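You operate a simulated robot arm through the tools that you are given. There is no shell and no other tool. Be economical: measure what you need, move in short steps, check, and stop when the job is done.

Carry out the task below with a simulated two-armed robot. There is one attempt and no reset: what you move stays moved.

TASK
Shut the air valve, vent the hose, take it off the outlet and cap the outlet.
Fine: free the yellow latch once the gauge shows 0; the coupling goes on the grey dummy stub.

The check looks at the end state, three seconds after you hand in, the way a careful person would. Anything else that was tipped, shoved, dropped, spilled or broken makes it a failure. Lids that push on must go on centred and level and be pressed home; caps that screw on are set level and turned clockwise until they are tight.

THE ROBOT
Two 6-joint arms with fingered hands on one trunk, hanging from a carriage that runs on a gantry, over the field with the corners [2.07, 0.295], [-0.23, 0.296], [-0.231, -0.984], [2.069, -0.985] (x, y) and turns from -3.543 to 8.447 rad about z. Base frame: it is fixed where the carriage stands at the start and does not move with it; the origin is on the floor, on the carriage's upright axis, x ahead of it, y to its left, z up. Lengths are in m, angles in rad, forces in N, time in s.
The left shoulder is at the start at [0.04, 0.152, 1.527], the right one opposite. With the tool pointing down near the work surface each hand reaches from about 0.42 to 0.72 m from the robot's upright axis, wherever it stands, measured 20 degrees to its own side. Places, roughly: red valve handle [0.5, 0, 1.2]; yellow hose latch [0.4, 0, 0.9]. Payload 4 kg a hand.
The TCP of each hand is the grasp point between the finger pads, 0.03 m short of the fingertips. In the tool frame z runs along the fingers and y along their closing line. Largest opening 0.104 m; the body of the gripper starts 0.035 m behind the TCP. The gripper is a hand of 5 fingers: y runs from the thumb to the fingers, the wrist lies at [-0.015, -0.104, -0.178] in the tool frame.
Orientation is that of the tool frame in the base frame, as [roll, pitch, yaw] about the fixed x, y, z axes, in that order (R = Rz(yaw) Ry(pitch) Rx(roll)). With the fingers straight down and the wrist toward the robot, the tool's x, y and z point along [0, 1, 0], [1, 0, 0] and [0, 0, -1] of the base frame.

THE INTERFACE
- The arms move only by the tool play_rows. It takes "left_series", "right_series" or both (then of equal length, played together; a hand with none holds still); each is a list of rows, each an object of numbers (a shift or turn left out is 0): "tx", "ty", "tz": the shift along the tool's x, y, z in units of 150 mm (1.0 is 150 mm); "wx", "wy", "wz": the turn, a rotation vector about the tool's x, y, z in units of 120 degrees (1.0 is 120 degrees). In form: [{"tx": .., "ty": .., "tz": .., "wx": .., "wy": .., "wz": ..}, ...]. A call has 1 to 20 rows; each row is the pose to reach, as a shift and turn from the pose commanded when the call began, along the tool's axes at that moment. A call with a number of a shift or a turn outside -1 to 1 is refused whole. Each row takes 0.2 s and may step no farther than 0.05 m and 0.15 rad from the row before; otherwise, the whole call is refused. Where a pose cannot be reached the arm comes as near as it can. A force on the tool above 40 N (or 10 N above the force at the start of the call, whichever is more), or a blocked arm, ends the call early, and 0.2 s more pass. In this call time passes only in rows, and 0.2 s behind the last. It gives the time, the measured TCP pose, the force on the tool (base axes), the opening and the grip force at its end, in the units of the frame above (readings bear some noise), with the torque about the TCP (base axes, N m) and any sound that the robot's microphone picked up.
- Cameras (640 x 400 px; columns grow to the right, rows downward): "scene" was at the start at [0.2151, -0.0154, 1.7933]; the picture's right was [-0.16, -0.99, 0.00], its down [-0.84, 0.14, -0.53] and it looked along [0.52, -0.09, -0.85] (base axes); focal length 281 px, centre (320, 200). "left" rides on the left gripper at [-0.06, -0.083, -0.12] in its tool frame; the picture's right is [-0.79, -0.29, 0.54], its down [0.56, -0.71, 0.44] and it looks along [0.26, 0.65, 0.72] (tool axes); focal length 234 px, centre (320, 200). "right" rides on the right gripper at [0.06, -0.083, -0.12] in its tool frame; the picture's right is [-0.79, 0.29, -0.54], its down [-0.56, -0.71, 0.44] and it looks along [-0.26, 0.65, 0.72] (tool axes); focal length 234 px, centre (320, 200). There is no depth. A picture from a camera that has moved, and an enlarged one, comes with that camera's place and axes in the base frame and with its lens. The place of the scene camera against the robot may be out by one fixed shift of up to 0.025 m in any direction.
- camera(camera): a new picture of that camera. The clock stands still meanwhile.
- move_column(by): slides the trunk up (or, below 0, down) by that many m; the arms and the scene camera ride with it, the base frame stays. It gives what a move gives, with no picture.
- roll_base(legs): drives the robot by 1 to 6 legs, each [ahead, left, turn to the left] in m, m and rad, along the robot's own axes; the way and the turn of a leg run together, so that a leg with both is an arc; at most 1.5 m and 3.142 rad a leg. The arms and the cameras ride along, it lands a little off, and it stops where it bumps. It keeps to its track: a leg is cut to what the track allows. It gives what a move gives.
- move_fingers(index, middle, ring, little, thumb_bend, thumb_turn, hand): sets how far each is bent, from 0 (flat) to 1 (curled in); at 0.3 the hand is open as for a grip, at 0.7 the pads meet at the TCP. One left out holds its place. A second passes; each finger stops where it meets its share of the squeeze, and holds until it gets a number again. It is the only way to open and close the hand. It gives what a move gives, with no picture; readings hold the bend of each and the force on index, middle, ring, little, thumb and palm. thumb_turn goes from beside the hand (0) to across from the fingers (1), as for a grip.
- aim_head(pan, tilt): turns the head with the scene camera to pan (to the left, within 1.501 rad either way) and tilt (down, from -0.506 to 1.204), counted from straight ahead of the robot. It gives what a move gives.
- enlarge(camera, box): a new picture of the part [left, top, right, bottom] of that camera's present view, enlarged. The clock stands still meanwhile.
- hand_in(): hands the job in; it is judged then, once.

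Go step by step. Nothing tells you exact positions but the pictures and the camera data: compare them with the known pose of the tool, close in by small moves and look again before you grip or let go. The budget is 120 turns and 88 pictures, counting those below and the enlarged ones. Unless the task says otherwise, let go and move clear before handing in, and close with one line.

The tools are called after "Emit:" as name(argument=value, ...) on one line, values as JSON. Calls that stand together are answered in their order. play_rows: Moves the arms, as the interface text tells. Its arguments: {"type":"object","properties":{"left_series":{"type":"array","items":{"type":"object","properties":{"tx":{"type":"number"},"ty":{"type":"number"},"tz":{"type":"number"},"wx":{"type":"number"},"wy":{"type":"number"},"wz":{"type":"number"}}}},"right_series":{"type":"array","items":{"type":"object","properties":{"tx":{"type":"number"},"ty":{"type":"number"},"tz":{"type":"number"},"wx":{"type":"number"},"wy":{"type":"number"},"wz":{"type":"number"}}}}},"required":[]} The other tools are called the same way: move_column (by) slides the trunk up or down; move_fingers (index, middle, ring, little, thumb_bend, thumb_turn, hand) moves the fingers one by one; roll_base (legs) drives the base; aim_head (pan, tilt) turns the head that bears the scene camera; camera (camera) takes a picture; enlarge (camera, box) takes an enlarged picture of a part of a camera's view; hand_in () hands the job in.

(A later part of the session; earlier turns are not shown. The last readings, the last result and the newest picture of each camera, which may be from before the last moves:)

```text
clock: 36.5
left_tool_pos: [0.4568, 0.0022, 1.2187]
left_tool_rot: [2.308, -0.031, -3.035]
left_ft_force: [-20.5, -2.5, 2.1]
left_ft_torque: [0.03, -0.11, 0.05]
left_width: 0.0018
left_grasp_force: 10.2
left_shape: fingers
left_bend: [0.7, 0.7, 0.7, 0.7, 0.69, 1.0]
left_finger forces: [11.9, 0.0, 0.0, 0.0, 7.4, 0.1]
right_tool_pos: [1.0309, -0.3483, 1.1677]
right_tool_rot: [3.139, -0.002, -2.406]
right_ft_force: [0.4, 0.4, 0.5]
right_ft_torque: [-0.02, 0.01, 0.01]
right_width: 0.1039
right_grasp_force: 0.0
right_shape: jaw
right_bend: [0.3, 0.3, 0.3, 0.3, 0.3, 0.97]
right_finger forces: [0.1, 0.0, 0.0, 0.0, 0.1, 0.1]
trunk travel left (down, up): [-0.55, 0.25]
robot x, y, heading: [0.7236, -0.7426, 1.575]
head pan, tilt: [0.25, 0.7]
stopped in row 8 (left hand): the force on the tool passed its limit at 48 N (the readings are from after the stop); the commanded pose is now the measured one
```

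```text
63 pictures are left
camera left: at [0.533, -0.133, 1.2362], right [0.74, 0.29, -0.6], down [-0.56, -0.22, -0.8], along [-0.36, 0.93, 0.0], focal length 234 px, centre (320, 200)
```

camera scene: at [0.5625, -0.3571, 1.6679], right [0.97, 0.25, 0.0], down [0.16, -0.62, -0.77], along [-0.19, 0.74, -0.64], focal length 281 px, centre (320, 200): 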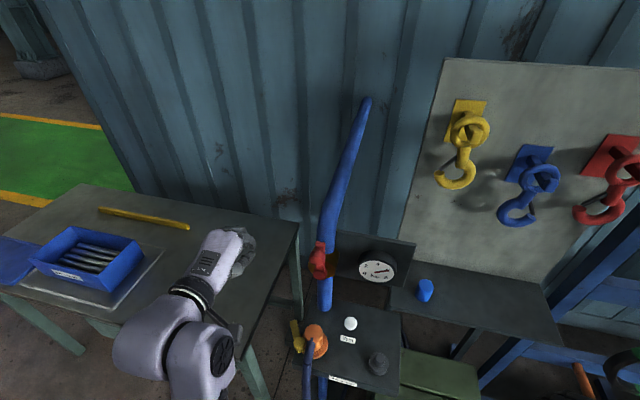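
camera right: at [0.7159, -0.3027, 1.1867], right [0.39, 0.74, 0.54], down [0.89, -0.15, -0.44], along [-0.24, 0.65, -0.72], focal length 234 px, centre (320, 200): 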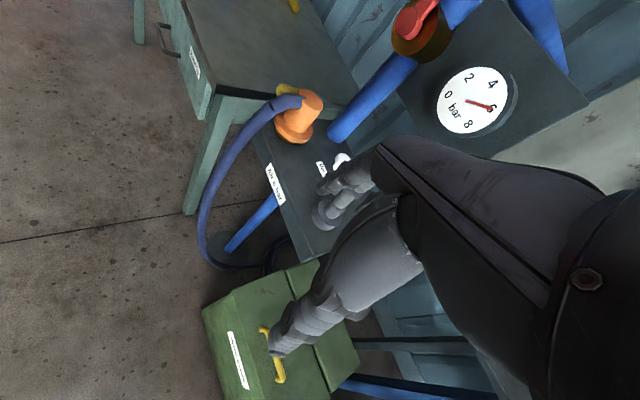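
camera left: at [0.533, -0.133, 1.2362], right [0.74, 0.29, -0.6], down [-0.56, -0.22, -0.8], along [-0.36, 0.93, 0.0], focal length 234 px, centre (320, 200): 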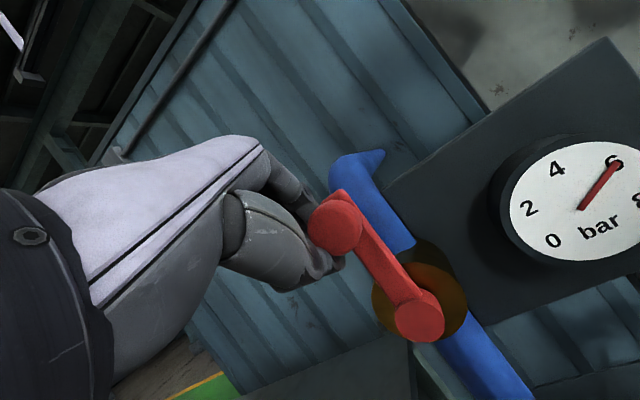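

48 N to the right did not move the lever, so it must turn the other way. I'll back out, go around in front of it and push from the right side toward −x.

Emit:
play_rows(left_series=[{"tx": 0.12}, {"tx": 0.2, "ty": -0.1, "tz": -0.1}, {"tx": 0.2, "ty": -0.25, "tz": -0.27}, {"tx": 0.2, "ty": -0.41, "tz": -0.44}])

Emit:
roll_base(legs=[[0, -0.14, 0]])

Emit:
camera(camera="left")

```text
clock: 37.5
left_tool_pos: [0.4428, -0.0889, 1.2162]
left_tool_rot: [2.312, -0.024, -3.039]
left_ft_force: [0.3, 0.1, 0.7]
left_ft_torque: [0.01, 0.01, -0.01]
left_width: 0.0015
left_grasp_force: 0.1
left_shape: fingers
left_bend: [0.7, 0.7, 0.7, 0.7, 0.7, 0.97]
left_finger forces: [0.0, 0.0, 0.0, 0.0, 0.1, 0.1]
right_tool_pos: [1.0338, -0.3501, 1.1682]
right_tool_rot: [3.141, -0.001, -2.407]
right_ft_force: [-0.4, -0.4, 0.3]
right_ft_torque: [0.03, -0.02, 0.01]
right_width: 0.1038
right_grasp_force: 0.0
right_shape: jaw
right_bend: [0.3, 0.3, 0.3, 0.3, 0.3, 0.97]
right_finger forces: [0.0, 0.0, 0.1, 0.0, 0.0, 0.1]
trunk travel left (down, up): [-0.55, 0.25]
robot x, y, heading: [0.726, -0.7428, 1.578]
head pan, tilt: [0.25, 0.7]
```

```text
clock: 38.8
left_tool_pos: [0.5829, -0.0889, 1.2144]
left_tool_rot: [2.313, -0.024, -3.037]
left_ft_force: [0.0, 0.4, -0.4]
left_ft_torque: [0.0, 0.05, -0.02]
left_width: 0.0017
left_grasp_force: 0.1
left_shape: fingers
left_bend: [0.7, 0.7, 0.7, 0.7, 0.7, 0.97]
left_finger forces: [0.0, 0.0, 0.0, 0.0, 0.0, 0.0]
right_tool_pos: [1.1742, -0.3493, 1.1681]
right_tool_rot: [3.14, 0.001, -2.407]
right_ft_force: [0.2, -0.8, 0.1]
right_ft_torque: [0.0, 0.01, -0.02]
right_width: 0.1037
right_grasp_force: 0.0
right_shape: jaw
right_bend: [0.3, 0.3, 0.3, 0.3, 0.3, 0.97]
right_finger forces: [0.0, 0.0, 0.0, 0.1, 0.0, 0.0]
trunk travel left (down, up): [-0.55, 0.25]
robot x, y, heading: [0.8641, -0.7429, 1.573]
head pan, tilt: [0.25, 0.7]
```

```text
62 pictures are left
camera left: at [0.6572, -0.2244, 1.2338], right [0.75, 0.28, -0.6], down [-0.56, -0.21, -0.8], along [-0.36, 0.93, 0.0], focal length 234 px, centre (320, 200)
```

left: 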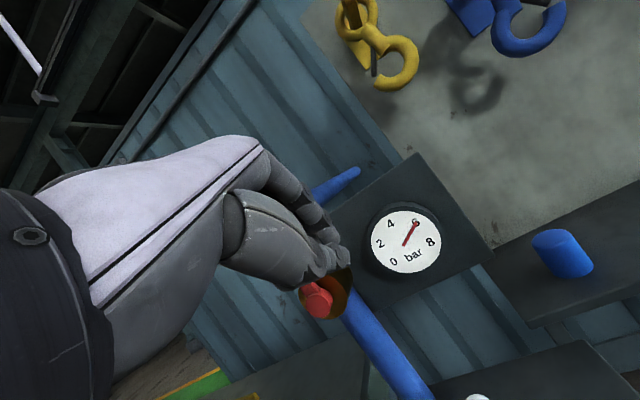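

Emit:
play_rows(left_series=[{"ty": 0.15, "tz": 0.16}, {"ty": 0.3, "tz": 0.32}, {"ty": 0.43, "tz": 0.46}])

Emit:
enlarge(camera="scene", box=[100, 100, 400, 400])

```text
clock: 39.6
left_tool_pos: [0.5721, 0.0038, 1.2196]
left_tool_rot: [2.311, -0.026, -3.038]
left_ft_force: [0.7, -0.5, 0.8]
left_ft_torque: [0.0, 0.01, 0.03]
left_width: 0.0015
left_grasp_force: 0.0
left_shape: fingers
left_bend: [0.7, 0.7, 0.7, 0.7, 0.7, 0.97]
left_finger forces: [0.0, 0.0, 0.1, 0.0, 0.0, 0.0]
right_tool_pos: [1.1722, -0.3491, 1.1689]
right_tool_rot: [-3.141, 0.0, -2.406]
right_ft_force: [-1.0, 0.4, -1.3]
right_ft_torque: [0.01, 0.01, 0.01]
right_width: 0.1035
right_grasp_force: 0.0
right_shape: jaw
right_bend: [0.3, 0.3, 0.3, 0.3, 0.3, 0.97]
right_finger forces: [0.0, 0.0, 0.0, 0.0, 0.1, 0.0]
trunk travel left (down, up): [-0.55, 0.25]
robot x, y, heading: [0.8655, -0.7457, 1.57]
head pan, tilt: [0.25, 0.7]
```

```text
1.33 times, centred on (250, 250) of scene
camera zoom: at [0.8306, -0.5052, 1.6679], right [0.97, 0.25, 0.0], down [0.16, -0.62, -0.77], along [-0.19, 0.74, -0.64], focal length 375 px, centre (413, 133)
```

zoom: 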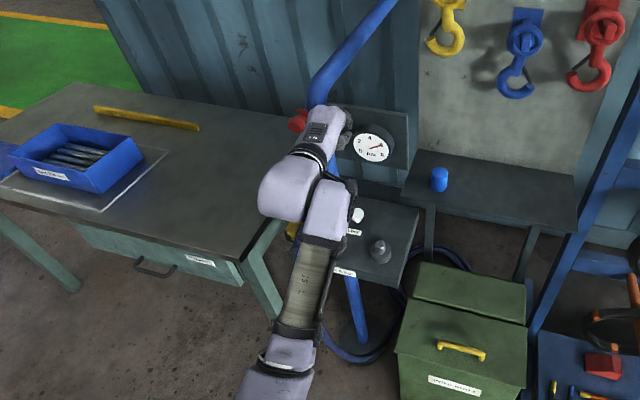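

The hand is right of the knob. I now push toward −x, easing down along the arc.

Emit:
play_rows(left_series=[{"tx": 0.08}, {"tx": 0.16}, {"tx": 0.24}, {"tx": 0.32}, {"tx": 0.4}, {"tx": 0.48, "ty": -0.01, "tz": 0.01}, {"tx": 0.56, "ty": -0.03, "tz": 0.03}, {"tx": 0.64, "ty": -0.06, "tz": 0.06}])

Emit:
enlarge(camera="scene", box=[180, 130, 380, 330])

Emit:
camera(camera="left")

```text
clock: 41.4
left_tool_pos: [0.4778, -0.0029, 1.2066]
left_tool_rot: [2.313, -0.025, -3.038]
left_ft_force: [0.9, 2.8, 0.2]
left_ft_torque: [0.02, 0.0, -0.13]
left_width: 0.0012
left_grasp_force: 0.3
left_shape: fingers
left_bend: [0.7, 0.7, 0.7, 0.68, 0.7, 0.97]
left_finger forces: [0.1, 0.1, 0.0, 2.1, 0.0, 0.0]
right_tool_pos: [1.1744, -0.3487, 1.1687]
right_tool_rot: [3.141, 0.001, -2.406]
right_ft_force: [0.5, 0.8, -0.1]
right_ft_torque: [-0.01, 0.04, -0.03]
right_width: 0.1038
right_grasp_force: 0.1
right_shape: jaw
right_bend: [0.3, 0.3, 0.3, 0.3, 0.3, 0.97]
right_finger forces: [0.0, 0.0, 0.0, 0.1, 0.1, 0.2]
trunk travel left (down, up): [-0.55, 0.25]
robot x, y, heading: [0.8606, -0.7446, 1.571]
head pan, tilt: [0.25, 0.7]
```

```text
2.00 times, centred on (280, 230) of scene
camera zoom: at [0.8306, -0.5052, 1.6679], right [0.97, 0.25, 0.0], down [0.16, -0.62, -0.77], along [-0.19, 0.74, -0.64], focal length 563 px, centre (400, 140)
```

zoom: 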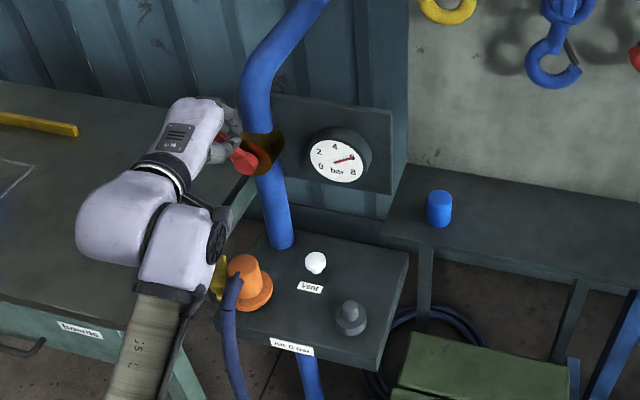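

```text
59 pictures are left
camera left: at [0.552, -0.1397, 1.2255], right [0.75, 0.28, -0.6], down [-0.56, -0.21, -0.8], along [-0.36, 0.93, 0.0], focal length 234 px, centre (320, 200)
```

left: 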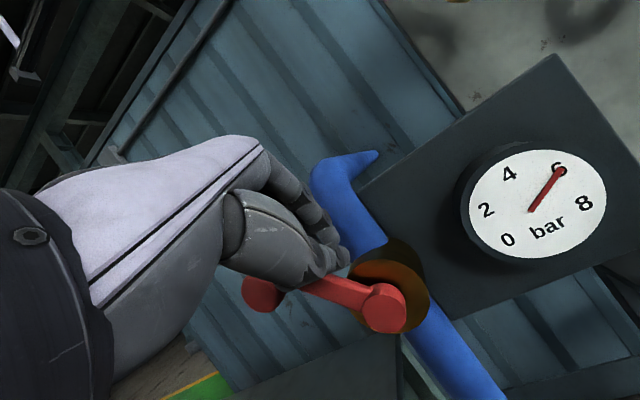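

The lever is turning (about 50° now). I continue left and down to bring it horizontal.

Emit:
play_rows(left_series=[{"tx": 0.1, "ty": -0.03, "tz": 0.03}, {"tx": 0.2, "ty": -0.08, "tz": 0.075}, {"tx": 0.28, "ty": -0.14, "tz": 0.13}, {"tx": 0.34, "ty": -0.2, "tz": 0.19}, {"tx": 0.38, "ty": -0.25, "tz": 0.23}])

Emit:
camera(camera="left")

```text
clock: 42.6
left_tool_pos: [0.4176, -0.0098, 1.1587]
left_tool_rot: [2.311, -0.023, -3.039]
left_ft_force: [0.3, -0.5, 0.6]
left_ft_torque: [-0.01, -0.04, 0.04]
left_width: 0.0018
left_grasp_force: 0.1
left_shape: fingers
left_bend: [0.7, 0.7, 0.7, 0.7, 0.7, 0.97]
left_finger forces: [0.3, 0.1, 0.2, 0.0, 0.0, 0.0]
right_tool_pos: [1.1736, -0.3485, 1.1683]
right_tool_rot: [3.141, 0.001, -2.406]
right_ft_force: [0.2, 0.1, -0.2]
right_ft_torque: [-0.01, -0.02, 0.0]
right_width: 0.1039
right_grasp_force: 0.1
right_shape: jaw
right_bend: [0.3, 0.3, 0.3, 0.3, 0.3, 0.97]
right_finger forces: [0.0, 0.0, 0.0, 0.0, 0.0, 0.0]
trunk travel left (down, up): [-0.55, 0.25]
robot x, y, heading: [0.867, -0.7451, 1.573]
head pan, tilt: [0.25, 0.7]
```

```text
58 pictures are left
camera left: at [0.4929, -0.1451, 1.1755], right [0.75, 0.28, -0.6], down [-0.56, -0.21, -0.8], along [-0.36, 0.93, 0.0], focal length 234 px, centre (320, 200)
```

left: 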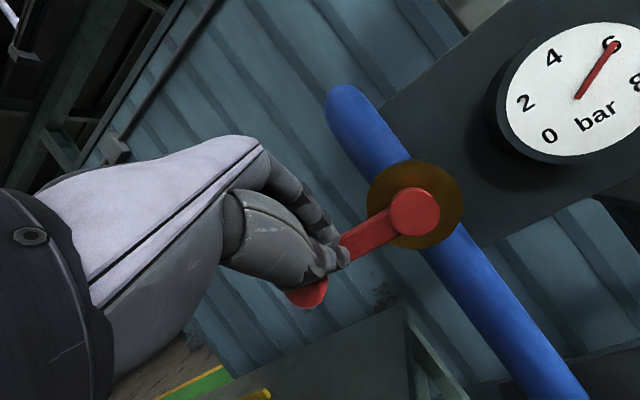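

The lever looks nearly horizontal. I press down a bit more to find its stop.

Emit:
play_rows(left_series=[{"ty": -0.05, "tz": 0.045}, {"ty": -0.1, "tz": 0.09}, {"ty": -0.15, "tz": 0.14}, {"ty": -0.2, "tz": 0.185}])

Emit:
camera(camera="left")

```text
clock: 43.3
left_tool_pos: [0.4174, -0.0065, 1.1524]
left_tool_rot: [2.282, -0.029, -3.037]
left_ft_force: [0.4, -3.0, 10.0]
left_ft_torque: [0.24, 0.0, 0.01]
left_width: 0.0064
left_grasp_force: 5.2
left_shape: fingers
left_bend: [0.66, 0.7, 0.7, 0.7, 0.7, 0.97]
left_finger forces: [9.0, 1.9, 0.0, 0.0, 0.0, 0.0]
right_tool_pos: [1.1733, -0.349, 1.168]
right_tool_rot: [3.14, 0.0, -2.406]
right_ft_force: [0.3, 0.4, -0.1]
right_ft_torque: [-0.03, -0.02, 0.01]
right_width: 0.1035
right_grasp_force: 0.1
right_shape: jaw
right_bend: [0.3, 0.3, 0.3, 0.3, 0.3, 0.97]
right_finger forces: [0.1, 0.0, 0.0, 0.1, 0.1, 0.0]
trunk travel left (down, up): [-0.55, 0.25]
robot x, y, heading: [0.867, -0.7431, 1.569]
head pan, tilt: [0.25, 0.7]
stopped in row 3 (left hand): the force on the tool passed its limit at 48 N (the readings are from after the stop); the commanded pose is now the measured one
```

```text
57 pictures are left
camera left: at [0.4917, -0.1436, 1.165], right [0.74, 0.3, -0.6], down [-0.57, -0.19, -0.8], along [-0.36, 0.93, 0.03], focal length 234 px, centre (320, 200)
```

left: 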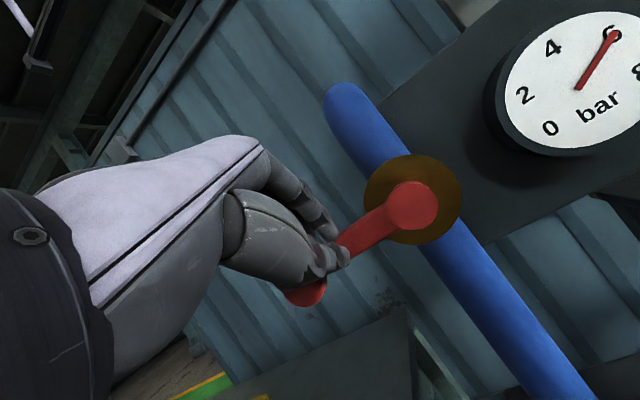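

The lever is against its stop, crosswise to the pipe: valve shut. I back the left hand off and re-aim the head to look at the station.

Emit:
play_rows(left_series=[{"ty": 0.07, "tz": -0.06}, {"ty": 0.0, "tz": -0.25}, {"ty": -0.15, "tz": -0.45}, {"ty": -0.3, "tz": -0.7}, {"ty": -0.3, "tz": -0.95}])

Emit:
aim_head(pan=0.6, tilt=0.75)

Emit:
enlarge(camera="scene", box=[200, 100, 520, 320])

```text
clock: 44.5
left_tool_pos: [0.4339, -0.1447, 1.2075]
left_tool_rot: [2.288, -0.026, -3.038]
left_ft_force: [0.6, -0.4, 0.1]
left_ft_torque: [-0.04, 0.04, -0.01]
left_width: 0.0017
left_grasp_force: 0.1
left_shape: fingers
left_bend: [0.7, 0.7, 0.7, 0.7, 0.7, 0.97]
left_finger forces: [0.0, 0.0, 0.1, 0.1, 0.0, 0.0]
right_tool_pos: [1.1727, -0.3493, 1.1684]
right_tool_rot: [-3.141, -0.001, -2.406]
right_ft_force: [-1.0, 0.0, -0.6]
right_ft_torque: [-0.01, -0.03, 0.0]
right_width: 0.1035
right_grasp_force: 0.0
right_shape: jaw
right_bend: [0.3, 0.3, 0.3, 0.3, 0.3, 0.97]
right_finger forces: [0.0, 0.0, 0.1, 0.0, 0.1, 0.1]
trunk travel left (down, up): [-0.55, 0.25]
robot x, y, heading: [0.8697, -0.7406, 1.571]
head pan, tilt: [0.25, 0.7]
```

```text
clock: 45.3
left_tool_pos: [0.4349, -0.1437, 1.2077]
left_tool_rot: [2.289, -0.027, -3.04]
left_ft_force: [0.6, 0.2, 0.1]
left_ft_torque: [0.03, 0.04, -0.01]
left_width: 0.0014
left_grasp_force: 0.1
left_shape: fingers
left_bend: [0.7, 0.7, 0.7, 0.7, 0.7, 0.97]
left_finger forces: [0.0, 0.0, 0.0, 0.0, 0.0, 0.0]
right_tool_pos: [1.1729, -0.3491, 1.1685]
right_tool_rot: [3.141, 0.0, -2.408]
right_ft_force: [-1.2, -0.3, 0.9]
right_ft_torque: [0.01, 0.01, 0.0]
right_width: 0.1038
right_grasp_force: 0.2
right_shape: jaw
right_bend: [0.3, 0.3, 0.3, 0.3, 0.3, 0.97]
right_finger forces: [0.1, 0.0, 0.0, 0.0, 0.1, 0.0]
trunk travel left (down, up): [-0.55, 0.25]
robot x, y, heading: [0.8661, -0.7421, 1.569]
head pan, tilt: [0.6, 0.75]
```

```text
1.82 times, centred on (360, 210) of scene
camera zoom: at [0.8048, -0.5197, 1.6636], right [0.82, 0.57, 0.0], down [0.39, -0.56, -0.73], along [-0.41, 0.6, -0.68], focal length 512 px, centre (247, 182)
```

zoom: 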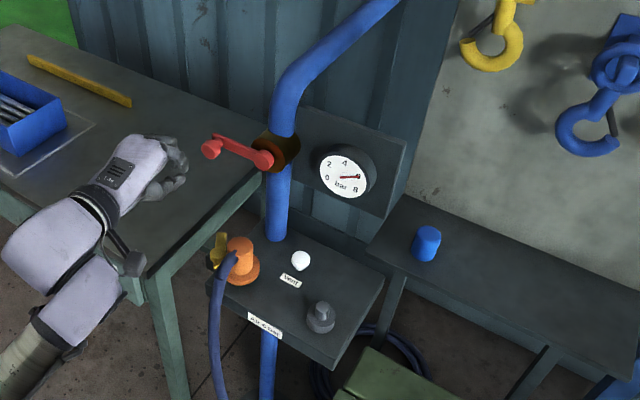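

The lever is fully crosswise. Next is the vent, for the right hand: I lift the left hand clear, move the base left and ahead, and square up the right hand.

Emit:
play_rows(left_series=[{"ty": 0.2, "tz": -0.2}, {"ty": 0.4, "tz": -0.4}, {"ty": 0.6, "tz": -0.6}, {"ty": 0.75, "tz": -0.75}], right_series=[{"wz": 0.07}, {"wz": 0.14}, {"wz": 0.21}, {"wz": 0.28}])

Emit:
roll_base(legs=[[0, 0.45, 0], [0.12, 0, 0]])

Emit:
move_fingers(hand="right", index=0.7, middle=0.7, ring=0.7, little=0.7, thumb_bend=0.7)

Emit:
move_column(by=-0.15)

Emit:
aim_head(pan=-0.15, tilt=0.9)

Emit:
camera(camera="scene")

Emit:
camera(camera="right")

```text
clock: 46.3
left_tool_pos: [0.4413, -0.1554, 1.3683]
left_tool_rot: [2.289, -0.029, -3.037]
left_ft_force: [-0.4, 0.2, -0.6]
left_ft_torque: [0.02, 0.01, 0.0]
left_width: 0.0014
left_grasp_force: 0.0
left_shape: fingers
left_bend: [0.7, 0.7, 0.7, 0.7, 0.7, 0.97]
left_finger forces: [0.0, 0.0, 0.0, 0.0, 0.1, 0.0]
right_tool_pos: [1.2261, -0.2179, 1.1457]
right_tool_rot: [-3.13, -0.036, -2.958]
right_ft_force: [0.0, -0.1, 0.0]
right_ft_torque: [-0.01, 0.03, -0.04]
right_width: 0.1038
right_grasp_force: 0.0
right_shape: jaw
right_bend: [0.3, 0.3, 0.3, 0.3, 0.3, 0.97]
right_finger forces: [0.1, 0.1, 0.0, 0.0, 0.0, 0.0]
right hand out of reach, approached as far as the arm can: row 1, 2, 3, 4
trunk travel left (down, up): [-0.55, 0.25]
robot x, y, heading: [0.864, -0.7477, 1.568]
head pan, tilt: [0.6, 0.75]
```

```text
clock: 49.9
left_tool_pos: [-0.0187, -0.0397, 1.3687]
left_tool_rot: [2.288, -0.027, -3.037]
left_ft_force: [-0.7, -0.1, -0.3]
left_ft_torque: [0.01, -0.02, 0.02]
left_width: 0.0015
left_grasp_force: 0.0
left_shape: fingers
left_bend: [0.7, 0.7, 0.7, 0.7, 0.7, 0.97]
left_finger forces: [0.0, 0.1, 0.0, 0.1, 0.0, 0.0]
right_tool_pos: [0.7673, -0.1002, 1.1465]
right_tool_rot: [-3.13, -0.037, -2.956]
right_ft_force: [-0.4, 1.4, 0.5]
right_ft_torque: [0.01, 0.01, -0.05]
right_width: 0.1037
right_grasp_force: 0.0
right_shape: jaw
right_bend: [0.3, 0.3, 0.3, 0.3, 0.3, 0.97]
right_finger forces: [0.1, 0.0, 0.1, 0.1, 0.1, 0.1]
trunk travel left (down, up): [-0.55, 0.25]
robot x, y, heading: [0.4063, -0.6289, 1.573]
head pan, tilt: [0.6, 0.75]
```

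```text
clock: 50.9
left_tool_pos: [-0.0178, -0.0396, 1.3672]
left_tool_rot: [2.287, -0.027, -3.038]
left_ft_force: [-0.3, 0.3, 0.2]
left_ft_torque: [0.0, 0.0, -0.04]
left_width: 0.0017
left_grasp_force: 0.0
left_shape: fingers
left_bend: [0.7, 0.7, 0.7, 0.7, 0.7, 0.97]
left_finger forces: [0.0, 0.0, 0.1, 0.1, 0.1, 0.0]
right_tool_pos: [0.7679, -0.1007, 1.1469]
right_tool_rot: [-3.131, -0.036, -2.955]
right_ft_force: [-0.8, 1.2, 1.1]
right_ft_torque: [0.0, 0.0, -0.01]
right_width: 0.0019
right_grasp_force: 0.0
right_shape: fingers
right_bend: [0.7, 0.7, 0.7, 0.7, 0.7, 0.97]
right_finger forces: [0.0, 0.0, 0.0, 0.1, 0.0, 0.0]
trunk travel left (down, up): [-0.55, 0.25]
robot x, y, heading: [0.4052, -0.6275, 1.574]
head pan, tilt: [0.6, 0.75]
```

```text
clock: 52.6
left_tool_pos: [-0.0175, -0.0385, 1.2185]
left_tool_rot: [2.287, -0.027, -3.037]
left_ft_force: [0.1, 0.0, -0.3]
left_ft_torque: [0.01, 0.0, -0.03]
left_width: 0.0016
left_grasp_force: 0.0
left_shape: fingers
left_bend: [0.7, 0.7, 0.7, 0.7, 0.7, 0.97]
left_finger forces: [0.1, 0.0, 0.0, 0.1, 0.0, 0.1]
right_tool_pos: [0.7696, -0.1006, 0.997]
right_tool_rot: [-3.131, -0.035, -2.957]
right_ft_force: [0.6, -0.3, 0.2]
right_ft_torque: [-0.01, 0.02, -0.03]
right_width: 0.0019
right_grasp_force: 0.1
right_shape: fingers
right_bend: [0.7, 0.7, 0.7, 0.7, 0.7, 0.97]
right_finger forces: [0.1, 0.1, 0.0, 0.0, 0.0, 0.1]
trunk travel left (down, up): [-0.4, 0.4]
robot x, y, heading: [0.409, -0.6267, 1.579]
head pan, tilt: [0.6, 0.75]
```

```text
clock: 53.8
left_tool_pos: [-0.0185, -0.0399, 1.2186]
left_tool_rot: [2.289, -0.028, -3.034]
left_ft_force: [0.4, -0.5, 0.7]
left_ft_torque: [0.01, 0.02, 0.0]
left_width: 0.0014
left_grasp_force: 0.0
left_shape: fingers
left_bend: [0.7, 0.7, 0.7, 0.7, 0.7, 0.97]
left_finger forces: [0.0, 0.0, 0.0, 0.0, 0.0, 0.0]
right_tool_pos: [0.7687, -0.1012, 0.997]
right_tool_rot: [-3.131, -0.036, -2.954]
right_ft_force: [-0.5, -1.1, -0.5]
right_ft_torque: [0.0, 0.02, 0.0]
right_width: 0.0018
right_grasp_force: 0.0
right_shape: fingers
right_bend: [0.7, 0.7, 0.7, 0.7, 0.7, 0.97]
right_finger forces: [0.0, 0.0, 0.0, 0.0, 0.0, 0.1]
trunk travel left (down, up): [-0.4, 0.4]
robot x, y, heading: [0.4063, -0.6294, 1.577]
head pan, tilt: [-0.15, 0.901]
```

```text
55 pictures are left
camera scene: at [0.4038, -0.3974, 1.5017], right [0.99, -0.15, 0.0], down [-0.11, -0.78, -0.62], along [0.09, 0.61, -0.78], focal length 281 px, centre (320, 200)
```

scene: 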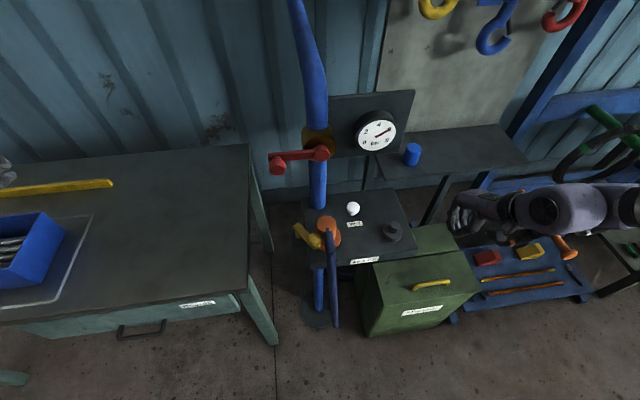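

```text
54 pictures are left
camera right: at [0.7285, -0.1915, 1.1181], right [0.74, 0.44, 0.51], down [0.66, -0.6, -0.45], along [0.11, 0.67, -0.73], focal length 234 px, centre (320, 200)
```

right: 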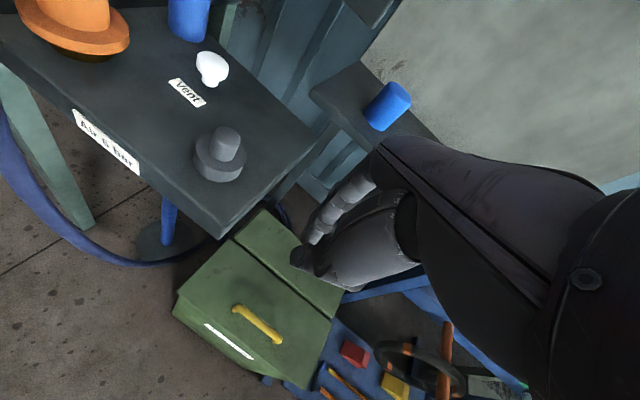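

The stub top is at about (0.651,−0.051,0.935) and the vent button at about (0.568,0.018,0.935). I bring the closed right hand over the button, pitched back to stay clear of the gauge.

Emit:
play_rows(right_series=[{"tx": 0.1, "ty": 0.08, "tz": -0.05, "wx": -0.05}, {"tx": 0.2, "ty": 0.17, "tz": -0.1, "wx": -0.1}, {"tx": 0.3, "ty": 0.26, "tz": -0.12, "wx": -0.15}, {"tx": 0.4, "ty": 0.35, "tz": -0.13, "wx": -0.2}, {"tx": 0.5, "ty": 0.43, "tz": -0.13, "wx": -0.25}])

Emit:
camera(camera="right")

```text
clock: 55.0
left_tool_pos: [-0.0183, -0.0397, 1.2193]
left_tool_rot: [2.287, -0.026, -3.039]
left_ft_force: [0.4, 0.4, 0.1]
left_ft_torque: [0.01, 0.0, -0.03]
left_width: 0.0013
left_grasp_force: 0.0
left_shape: fingers
left_bend: [0.7, 0.7, 0.7, 0.7, 0.7, 0.97]
left_finger forces: [0.1, 0.0, 0.0, 0.1, 0.0, 0.0]
right_tool_pos: [0.6836, -0.0508, 1.0182]
right_tool_rot: [2.626, -0.037, -2.954]
right_ft_force: [-1.1, -0.4, 1.0]
right_ft_torque: [0.01, 0.02, 0.02]
right_width: 0.0014
right_grasp_force: 0.0
right_shape: fingers
right_bend: [0.7, 0.7, 0.7, 0.7, 0.7, 0.97]
right_finger forces: [0.1, 0.0, 0.0, 0.0, 0.1, 0.1]
right hand out of reach, approached as far as the arm can: row 1
trunk travel left (down, up): [-0.4, 0.4]
robot x, y, heading: [0.4054, -0.6256, 1.576]
head pan, tilt: [-0.15, 0.901]
```

```text
53 pictures are left
camera right: at [0.6514, -0.1894, 1.0823], right [0.8, 0.13, 0.59], down [0.6, -0.29, -0.75], along [0.07, 0.95, -0.32], focal length 234 px, centre (320, 200)
```

right: 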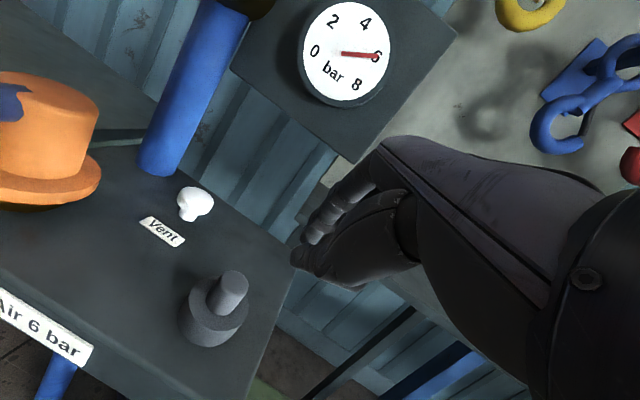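

Emit:
play_rows(right_series=[{"tx": 0.17, "ty": 0.1, "tz": 0.1}, {"tx": 0.34, "ty": 0.2, "tz": 0.22}, {"tx": 0.5, "ty": 0.3, "tz": 0.33}, {"tx": 0.674, "ty": 0.393, "tz": 0.437}])

Emit:
camera(camera="right")

Emit:
enlarge(camera="scene", box=[260, 100, 460, 280])

```text
clock: 56.0
left_tool_pos: [-0.0186, -0.0397, 1.218]
left_tool_rot: [2.29, -0.028, -3.036]
left_ft_force: [-0.4, -0.2, 0.1]
left_ft_torque: [0.0, 0.0, 0.0]
left_width: 0.0014
left_grasp_force: 0.1
left_shape: fingers
left_bend: [0.7, 0.7, 0.7, 0.7, 0.7, 0.97]
left_finger forces: [0.0, 0.0, 0.1, 0.0, 0.0, 0.1]
right_tool_pos: [0.6548, -0.0515, 1.0169]
right_tool_rot: [2.629, -0.037, -2.954]
right_ft_force: [0.5, 0.1, 0.2]
right_ft_torque: [-0.02, 0.04, -0.01]
right_width: 0.0014
right_grasp_force: 0.0
right_shape: fingers
right_bend: [0.7, 0.7, 0.7, 0.7, 0.7, 0.97]
right_finger forces: [0.0, 0.0, 0.0, 0.0, 0.0, 0.0]
right hand out of reach, approached as far as the arm can: row 1, 2, 3, 4
trunk travel left (down, up): [-0.4, 0.4]
robot x, y, heading: [0.4079, -0.6278, 1.575]
head pan, tilt: [-0.15, 0.901]
```

```text
52 pictures are left
camera right: at [0.6224, -0.1897, 1.081], right [0.8, 0.14, 0.59], down [0.6, -0.29, -0.75], along [0.07, 0.95, -0.32], focal length 234 px, centre (320, 200)
```

right: 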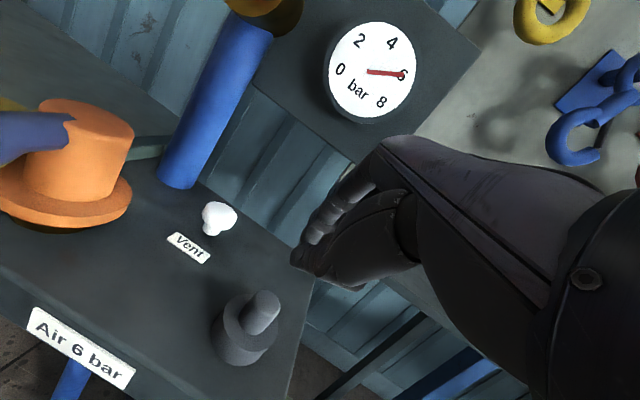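

```text
2.22 times, centred on (360, 190) of scene
camera zoom: at [0.404, -0.3975, 1.5017], right [0.99, -0.15, 0.0], down [-0.11, -0.78, -0.62], along [0.09, 0.61, -0.78], focal length 625 px, centre (231, 222)
```

zoom: 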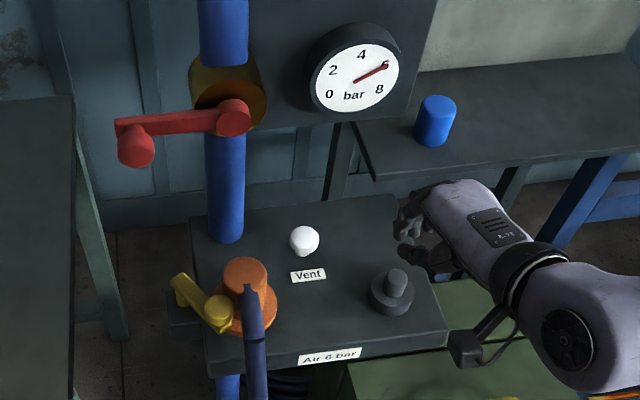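

The right arm is at its limit again at this height. I raise both hands and lower the trunk 0.15 m.

Emit:
play_rows(right_series=[{"ty": 0.13, "tz": -0.23}, {"ty": 0.26, "tz": -0.46}, {"ty": 0.4, "tz": -0.7}], left_series=[{"ty": 0.17, "tz": -0.17}, {"ty": 0.34, "tz": -0.34}, {"ty": 0.5, "tz": -0.5}])

Emit:
move_column(by=-0.13)

```text
clock: 56.8
left_tool_pos: [-0.0133, -0.0462, 1.324]
left_tool_rot: [2.29, -0.026, -3.038]
left_ft_force: [0.4, 0.3, 0.1]
left_ft_torque: [-0.01, -0.02, 0.01]
left_width: 0.0018
left_grasp_force: 0.0
left_shape: fingers
left_bend: [0.7, 0.7, 0.7, 0.7, 0.7, 0.97]
left_finger forces: [0.0, 0.0, 0.0, 0.1, 0.0, 0.0]
right_tool_pos: [0.6631, -0.0471, 1.1351]
right_tool_rot: [2.628, -0.036, -2.955]
right_ft_force: [-0.1, 0.6, -0.4]
right_ft_torque: [-0.01, -0.03, -0.02]
right_width: 0.0014
right_grasp_force: 0.1
right_shape: fingers
right_bend: [0.7, 0.7, 0.7, 0.7, 0.7, 0.97]
right_finger forces: [0.0, 0.1, 0.0, 0.1, 0.0, 0.0]
trunk travel left (down, up): [-0.4, 0.4]
robot x, y, heading: [0.4078, -0.6277, 1.572]
head pan, tilt: [-0.15, 0.901]
```

```text
clock: 58.3
left_tool_pos: [-0.0139, -0.0465, 1.1931]
left_tool_rot: [2.287, -0.027, -3.037]
left_ft_force: [0.1, -0.5, 0.4]
left_ft_torque: [0.01, 0.02, -0.02]
left_width: 0.0015
left_grasp_force: 0.1
left_shape: fingers
left_bend: [0.7, 0.7, 0.7, 0.7, 0.7, 0.97]
left_finger forces: [0.0, 0.1, 0.1, 0.0, 0.1, 0.0]
right_tool_pos: [0.6624, -0.0474, 1.0053]
right_tool_rot: [2.629, -0.036, -2.954]
right_ft_force: [-0.1, -0.1, 0.4]
right_ft_torque: [0.03, -0.02, 0.03]
right_width: 0.0013
right_grasp_force: 0.1
right_shape: fingers
right_bend: [0.7, 0.7, 0.7, 0.7, 0.7, 0.97]
right_finger forces: [0.1, 0.1, 0.0, 0.0, 0.1, 0.1]
trunk travel left (down, up): [-0.27, 0.53]
robot x, y, heading: [0.4082, -0.6264, 1.573]
head pan, tilt: [-0.15, 0.901]
```

Emit:
play_rows(right_series=[{"tx": 0.14, "ty": 0.09, "tz": 0.08}, {"tx": 0.28, "ty": 0.19, "tz": 0.18}, {"tx": 0.41, "ty": 0.28, "tz": 0.27}, {"tx": 0.54, "ty": 0.375, "tz": 0.365}])

Emit:
camera(camera="right")

Emit:
enlarge(camera="scene", box=[260, 60, 460, 240])

```text
clock: 59.3
left_tool_pos: [-0.0134, -0.0473, 1.1941]
left_tool_rot: [2.287, -0.027, -3.037]
left_ft_force: [0.4, -0.1, -0.4]
left_ft_torque: [-0.01, -0.01, -0.03]
left_width: 0.0015
left_grasp_force: 0.1
left_shape: fingers
left_bend: [0.7, 0.7, 0.7, 0.7, 0.7, 0.97]
left_finger forces: [0.0, 0.0, 0.1, 0.0, 0.0, 0.0]
right_tool_pos: [0.645, -0.0431, 0.9933]
right_tool_rot: [2.628, -0.037, -2.955]
right_ft_force: [-0.2, 1.0, -0.6]
right_ft_torque: [-0.02, 0.01, -0.02]
right_width: 0.0017
right_grasp_force: 0.1
right_shape: fingers
right_bend: [0.7, 0.7, 0.7, 0.7, 0.7, 0.97]
right_finger forces: [0.1, 0.1, 0.1, 0.0, 0.0, 0.0]
right hand out of reach, approached as far as the arm can: row 1, 2, 3, 4
trunk travel left (down, up): [-0.27, 0.53]
robot x, y, heading: [0.407, -0.6267, 1.574]
head pan, tilt: [-0.15, 0.901]
```

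```text
50 pictures are left
camera right: at [0.6134, -0.183, 1.0582], right [0.8, 0.14, 0.59], down [0.6, -0.29, -0.75], along [0.07, 0.95, -0.32], focal length 234 px, centre (320, 200)
```

right: 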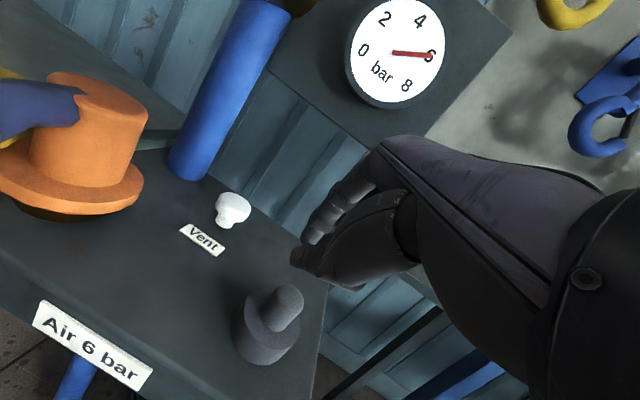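

```text
2.22 times, centred on (360, 150) of scene
camera zoom: at [0.404, -0.3975, 1.3717], right [0.99, -0.15, 0.0], down [-0.11, -0.78, -0.62], along [0.09, 0.61, -0.78], focal length 625 px, centre (231, 311)
```

zoom: 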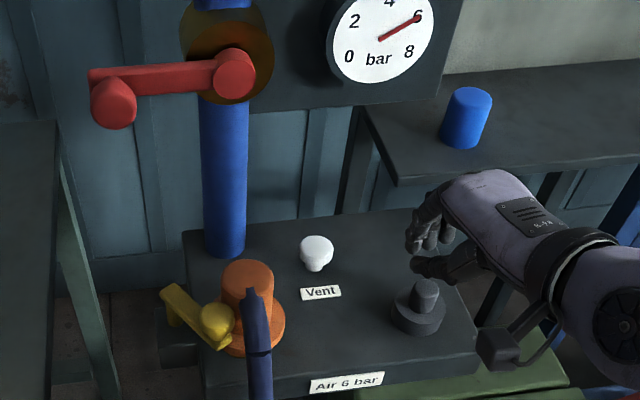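

The limit is sideways: each hand must stay about 0.22 m or more to its own side. I shift the base 0.09 m left.

Emit:
roll_base(legs=[[0, 0.09, 0]])

```text
clock: 60.4
left_tool_pos: [-0.1042, -0.0471, 1.194]
left_tool_rot: [2.288, -0.028, -3.036]
left_ft_force: [-0.2, -0.7, 0.1]
left_ft_torque: [0.02, -0.03, -0.04]
left_width: 0.0017
left_grasp_force: 0.0
left_shape: fingers
left_bend: [0.7, 0.7, 0.7, 0.7, 0.7, 0.97]
left_finger forces: [0.0, 0.0, 0.0, 0.1, 0.1, 0.1]
right_tool_pos: [0.5547, -0.0438, 0.993]
right_tool_rot: [2.625, -0.037, -2.952]
right_ft_force: [0.6, 0.2, -0.4]
right_ft_torque: [-0.03, -0.02, -0.02]
right_width: 0.0014
right_grasp_force: 0.1
right_shape: fingers
right_bend: [0.7, 0.7, 0.7, 0.7, 0.7, 0.97]
right_finger forces: [0.1, 0.0, 0.0, 0.0, 0.0, 0.1]
trunk travel left (down, up): [-0.27, 0.53]
robot x, y, heading: [0.3185, -0.6265, 1.573]
head pan, tilt: [-0.15, 0.901]
```

Emit:
play_rows(right_series=[{"tx": -0.08, "ty": 0.14, "tz": 0.11}, {"tx": -0.157, "ty": 0.278, "tz": 0.219}])

Emit:
camera(camera="right")

Emit:
enlarge(camera="scene", box=[300, 60, 500, 240])

```text
clock: 61.0
left_tool_pos: [-0.1042, -0.0473, 1.1937]
left_tool_rot: [2.29, -0.027, -3.036]
left_ft_force: [0.0, 1.1, 0.3]
left_ft_torque: [0.01, 0.02, 0.01]
left_width: 0.0015
left_grasp_force: 0.1
left_shape: fingers
left_bend: [0.7, 0.7, 0.7, 0.7, 0.7, 0.97]
left_finger forces: [0.1, 0.1, 0.0, 0.0, 0.0, 0.1]
right_tool_pos: [0.5655, -0.0311, 0.9904]
right_tool_rot: [2.629, -0.037, -2.952]
right_ft_force: [-0.2, 0.2, -0.9]
right_ft_torque: [0.0, 0.0, 0.01]
right_width: 0.0017
right_grasp_force: 0.0
right_shape: fingers
right_bend: [0.7, 0.7, 0.7, 0.7, 0.7, 0.97]
right_finger forces: [0.0, 0.0, 0.0, 0.1, 0.0, 0.1]
right hand out of reach, approached as far as the arm can: row 1, 2
trunk travel left (down, up): [-0.27, 0.53]
robot x, y, heading: [0.3184, -0.6292, 1.576]
head pan, tilt: [-0.15, 0.901]
```

```text
48 pictures are left
camera right: at [0.5339, -0.1697, 1.0554], right [0.8, 0.14, 0.59], down [0.6, -0.29, -0.75], along [0.07, 0.95, -0.32], focal length 234 px, centre (320, 200)
```

right: 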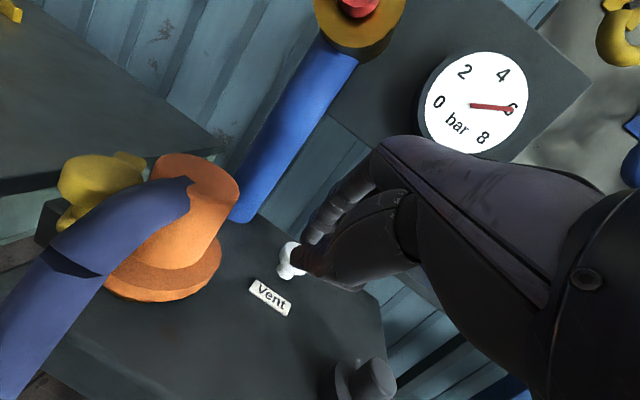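

```text
2.22 times, centred on (400, 150) of scene
camera zoom: at [0.3142, -0.398, 1.3716], right [0.99, -0.14, 0.0], down [-0.11, -0.78, -0.62], along [0.09, 0.61, -0.78], focal length 625 px, centre (142, 311)
```

zoom: 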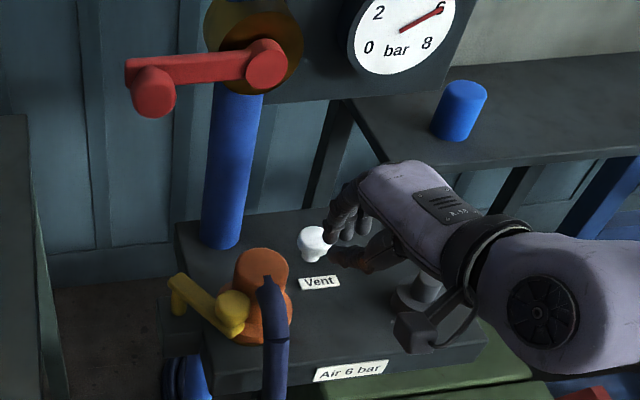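

Pitched poses seem to be what limits reach; the spec only promises reach with fingers straight down. I straighten the hand to vertical, then move over the button.

Emit:
play_rows(right_series=[{"wx": 0.06, "tz": -0.05}, {"wx": 0.12, "tz": -0.1}, {"wx": 0.18, "tz": -0.1}, {"wx": 0.24, "tz": -0.1}])

Emit:
play_rows(right_series=[{"wz": 0.05, "ty": 0.1}, {"wz": 0.09, "ty": 0.2}, {"wz": 0.09, "ty": 0.3}])

Emit:
camera(camera="right")

```text
clock: 62.0
left_tool_pos: [-0.1028, -0.0482, 1.1936]
left_tool_rot: [2.289, -0.026, -3.035]
left_ft_force: [0.0, -0.7, 0.5]
left_ft_torque: [-0.02, 0.0, -0.03]
left_width: 0.0016
left_grasp_force: 0.0
left_shape: fingers
left_bend: [0.7, 0.7, 0.7, 0.7, 0.7, 0.97]
left_finger forces: [0.0, 0.0, 0.0, 0.0, 0.1, 0.0]
right_tool_pos: [0.6079, -0.063, 0.9997]
right_tool_rot: [3.131, -0.038, -2.952]
right_ft_force: [0.0, 0.5, -0.2]
right_ft_torque: [-0.01, -0.01, -0.03]
right_width: 0.0015
right_grasp_force: 0.1
right_shape: fingers
right_bend: [0.7, 0.7, 0.7, 0.7, 0.7, 0.97]
right_finger forces: [0.0, 0.0, 0.0, 0.0, 0.0, 0.1]
right hand out of reach, approached as far as the arm can: row 1, 2, 3, 4
trunk travel left (down, up): [-0.27, 0.53]
robot x, y, heading: [0.3167, -0.6312, 1.577]
head pan, tilt: [-0.15, 0.901]
```

```text
clock: 62.8
left_tool_pos: [-0.1037, -0.0478, 1.1945]
left_tool_rot: [2.288, -0.028, -3.035]
left_ft_force: [-0.7, -0.1, 0.4]
left_ft_torque: [-0.02, -0.01, 0.0]
left_width: 0.0017
left_grasp_force: 0.1
left_shape: fingers
left_bend: [0.7, 0.7, 0.7, 0.7, 0.7, 0.97]
left_finger forces: [0.0, 0.0, 0.0, 0.1, 0.0, 0.0]
right_tool_pos: [0.647, -0.0254, 0.9936]
right_tool_rot: [3.139, -0.064, -3.109]
right_ft_force: [0.5, 0.6, 0.0]
right_ft_torque: [-0.01, -0.02, 0.02]
right_width: 0.0016
right_grasp_force: 0.1
right_shape: fingers
right_bend: [0.7, 0.7, 0.7, 0.7, 0.7, 0.97]
right_finger forces: [0.1, 0.0, 0.0, 0.0, 0.0, 0.1]
right hand out of reach, approached as far as the arm can: row 1, 2, 3
trunk travel left (down, up): [-0.27, 0.53]
robot x, y, heading: [0.317, -0.6284, 1.574]
head pan, tilt: [-0.15, 0.901]
```

```text
46 pictures are left
camera right: at [0.5966, -0.1104, 1.1153], right [0.81, 0.31, 0.49], down [0.55, -0.69, -0.47], along [0.19, 0.66, -0.73], focal length 234 px, centre (320, 200)
```

right: 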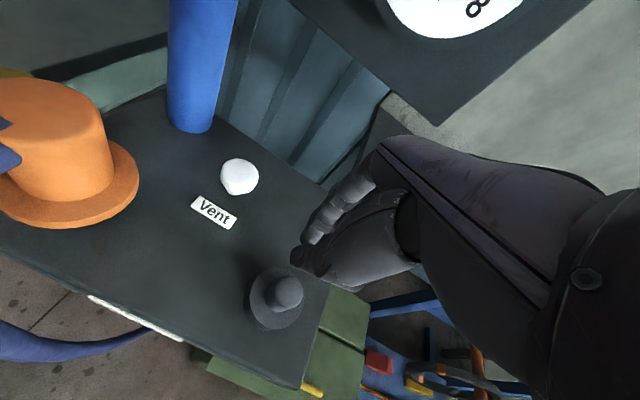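

Emit:
play_rows(right_series=[{"tz": -0.2}, {"tz": -0.4}, {"tz": -0.4, "wy": -0.03}])

Emit:
play_rows(right_series=[{"tx": 0.13}, {"tx": 0.26, "ty": 0.07}, {"tx": 0.4, "ty": 0.14}, {"tx": 0.52, "ty": 0.2}])

```text
clock: 63.6
left_tool_pos: [-0.1024, -0.0483, 1.1938]
left_tool_rot: [2.288, -0.027, -3.035]
left_ft_force: [-0.6, 0.7, 0.8]
left_ft_torque: [0.0, 0.03, -0.01]
left_width: 0.0016
left_grasp_force: 0.1
left_shape: fingers
left_bend: [0.7, 0.7, 0.7, 0.7, 0.7, 0.97]
left_finger forces: [0.0, 0.0, 0.0, 0.0, 0.0, 0.1]
right_tool_pos: [0.6813, -0.0196, 1.0545]
right_tool_rot: [3.14, 0.012, -3.121]
right_ft_force: [0.6, 0.1, -0.2]
right_ft_torque: [-0.03, 0.0, -0.01]
right_width: 0.0015
right_grasp_force: 0.0
right_shape: fingers
right_bend: [0.7, 0.7, 0.7, 0.7, 0.7, 0.97]
right_finger forces: [0.0, 0.1, 0.0, 0.0, 0.0, 0.1]
right hand out of reach, approached as far as the arm can: row 1, 2, 3
trunk travel left (down, up): [-0.27, 0.53]
robot x, y, heading: [0.3173, -0.629, 1.576]
head pan, tilt: [-0.15, 0.901]
```

```text
clock: 64.6
left_tool_pos: [-0.1045, -0.0471, 1.1942]
left_tool_rot: [2.287, -0.027, -3.039]
left_ft_force: [-0.1, -0.2, 0.2]
left_ft_torque: [-0.01, -0.02, 0.02]
left_width: 0.0014
left_grasp_force: 0.0
left_shape: fingers
left_bend: [0.7, 0.7, 0.7, 0.7, 0.7, 0.97]
left_finger forces: [0.0, 0.0, 0.0, 0.1, 0.0, 0.0]
right_tool_pos: [0.6893, -0.0122, 1.0502]
right_tool_rot: [3.136, 0.022, -3.134]
right_ft_force: [-0.6, -0.1, 0.4]
right_ft_torque: [0.0, 0.02, 0.0]
right_width: 0.0015
right_grasp_force: 0.1
right_shape: fingers
right_bend: [0.7, 0.7, 0.7, 0.7, 0.7, 0.97]
right_finger forces: [0.0, 0.0, 0.0, 0.0, 0.0, 0.0]
right hand out of reach, approached as far as the arm can: row 1, 2, 3, 4
trunk travel left (down, up): [-0.27, 0.53]
robot x, y, heading: [0.3169, -0.6304, 1.576]
head pan, tilt: [-0.15, 0.901]
```

The right arm only works well out to its right side, so I use the base to place it: shift left until the hand is just short of the button.

Emit:
roll_base(legs=[[0, 0.14, 0]])

Emit:
play_rows(right_series=[{"tx": -0.1, "ty": 0.05}, {"tx": -0.17, "ty": 0.1}, {"tx": -0.17, "ty": 0.17}])

Emit:
camera(camera="right")

```text
clock: 66.0
left_tool_pos: [-0.2433, -0.0471, 1.1949]
left_tool_rot: [2.288, -0.027, -3.035]
left_ft_force: [0.2, 0.3, 0.3]
left_ft_torque: [0.0, -0.02, 0.0]
left_width: 0.0014
left_grasp_force: 0.0
left_shape: fingers
left_bend: [0.7, 0.7, 0.7, 0.7, 0.7, 0.97]
left_finger forces: [0.0, 0.0, 0.0, 0.0, 0.1, 0.1]
right_tool_pos: [0.5503, -0.0148, 1.0507]
right_tool_rot: [3.137, 0.02, -3.134]
right_ft_force: [-0.2, 0.2, -0.4]
right_ft_torque: [0.01, 0.02, 0.02]
right_width: 0.0013
right_grasp_force: 0.1
right_shape: fingers
right_bend: [0.7, 0.7, 0.7, 0.7, 0.7, 0.97]
right_finger forces: [0.0, 0.1, 0.0, 0.0, 0.0, 0.0]
trunk travel left (down, up): [-0.27, 0.53]
robot x, y, heading: [0.1759, -0.6271, 1.569]
head pan, tilt: [-0.15, 0.901]
```

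```text
clock: 66.8
left_tool_pos: [-0.243, -0.0481, 1.1939]
left_tool_rot: [2.288, -0.026, -3.036]
left_ft_force: [1.5, 0.2, -0.6]
left_ft_torque: [-0.02, 0.0, 0.0]
left_width: 0.0014
left_grasp_force: 0.3
left_shape: fingers
left_bend: [0.7, 0.7, 0.7, 0.7, 0.7, 0.97]
left_finger forces: [0.1, 0.1, 0.0, 0.1, 0.0, 0.0]
right_tool_pos: [0.5751, 0.0126, 1.052]
right_tool_rot: [3.139, 0.021, -3.135]
right_ft_force: [0.2, 0.3, 0.1]
right_ft_torque: [0.01, 0.01, 0.02]
right_width: 0.0015
right_grasp_force: 0.1
right_shape: fingers
right_bend: [0.7, 0.7, 0.7, 0.7, 0.7, 0.97]
right_finger forces: [0.0, 0.1, 0.0, 0.0, 0.0, 0.0]
trunk travel left (down, up): [-0.27, 0.53]
robot x, y, heading: [0.1789, -0.6288, 1.573]
head pan, tilt: [-0.15, 0.901]
```

```text
45 pictures are left
camera right: at [0.514, -0.0712, 1.1695], right [0.78, 0.29, 0.56], down [0.57, -0.7, -0.43], along [0.27, 0.65, -0.71], focal length 234 px, centre (320, 200)
```

right: 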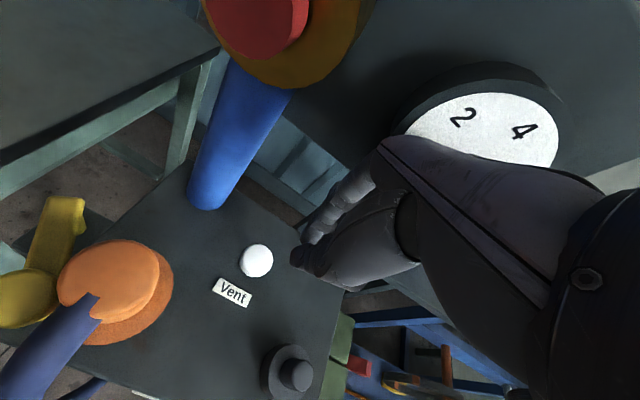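

The button is just under the finger tips now. I adjust slightly and descend to just above it.

Emit:
play_rows(right_series=[{"tx": 0.045, "ty": 0.065, "tz": 0.2}, {"tx": 0.045, "ty": 0.065, "tz": 0.4}, {"tx": 0.045, "ty": 0.065, "tz": 0.54}])

Emit:
camera(camera="right")

```text
clock: 67.6
left_tool_pos: [-0.2424, -0.0492, 1.1931]
left_tool_rot: [2.286, -0.026, -3.036]
left_ft_force: [0.3, 0.9, -0.4]
left_ft_torque: [-0.01, -0.02, 0.0]
left_width: 0.0016
left_grasp_force: 0.0
left_shape: fingers
left_bend: [0.7, 0.7, 0.7, 0.7, 0.7, 0.97]
left_finger forces: [0.0, 0.1, 0.0, 0.0, 0.1, 0.0]
right_tool_pos: [0.5697, 0.0218, 0.9723]
right_tool_rot: [3.137, 0.02, -3.134]
right_ft_force: [-0.6, 0.2, -0.1]
right_ft_torque: [0.03, 0.0, 0.02]
right_width: 0.0015
right_grasp_force: 0.0
right_shape: fingers
right_bend: [0.7, 0.7, 0.7, 0.7, 0.7, 0.97]
right_finger forces: [0.1, 0.0, 0.0, 0.0, 0.0, 0.0]
right hand out of reach, approached as far as the arm can: row 1
trunk travel left (down, up): [-0.27, 0.53]
robot x, y, heading: [0.1788, -0.6303, 1.577]
head pan, tilt: [-0.15, 0.901]
```

```text
44 pictures are left
camera right: at [0.5083, -0.0618, 1.0889], right [0.78, 0.29, 0.56], down [0.57, -0.7, -0.43], along [0.27, 0.65, -0.71], focal length 234 px, centre (320, 200)
```

right: 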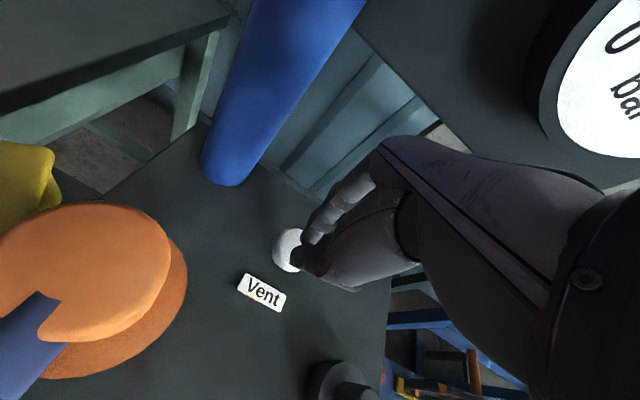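

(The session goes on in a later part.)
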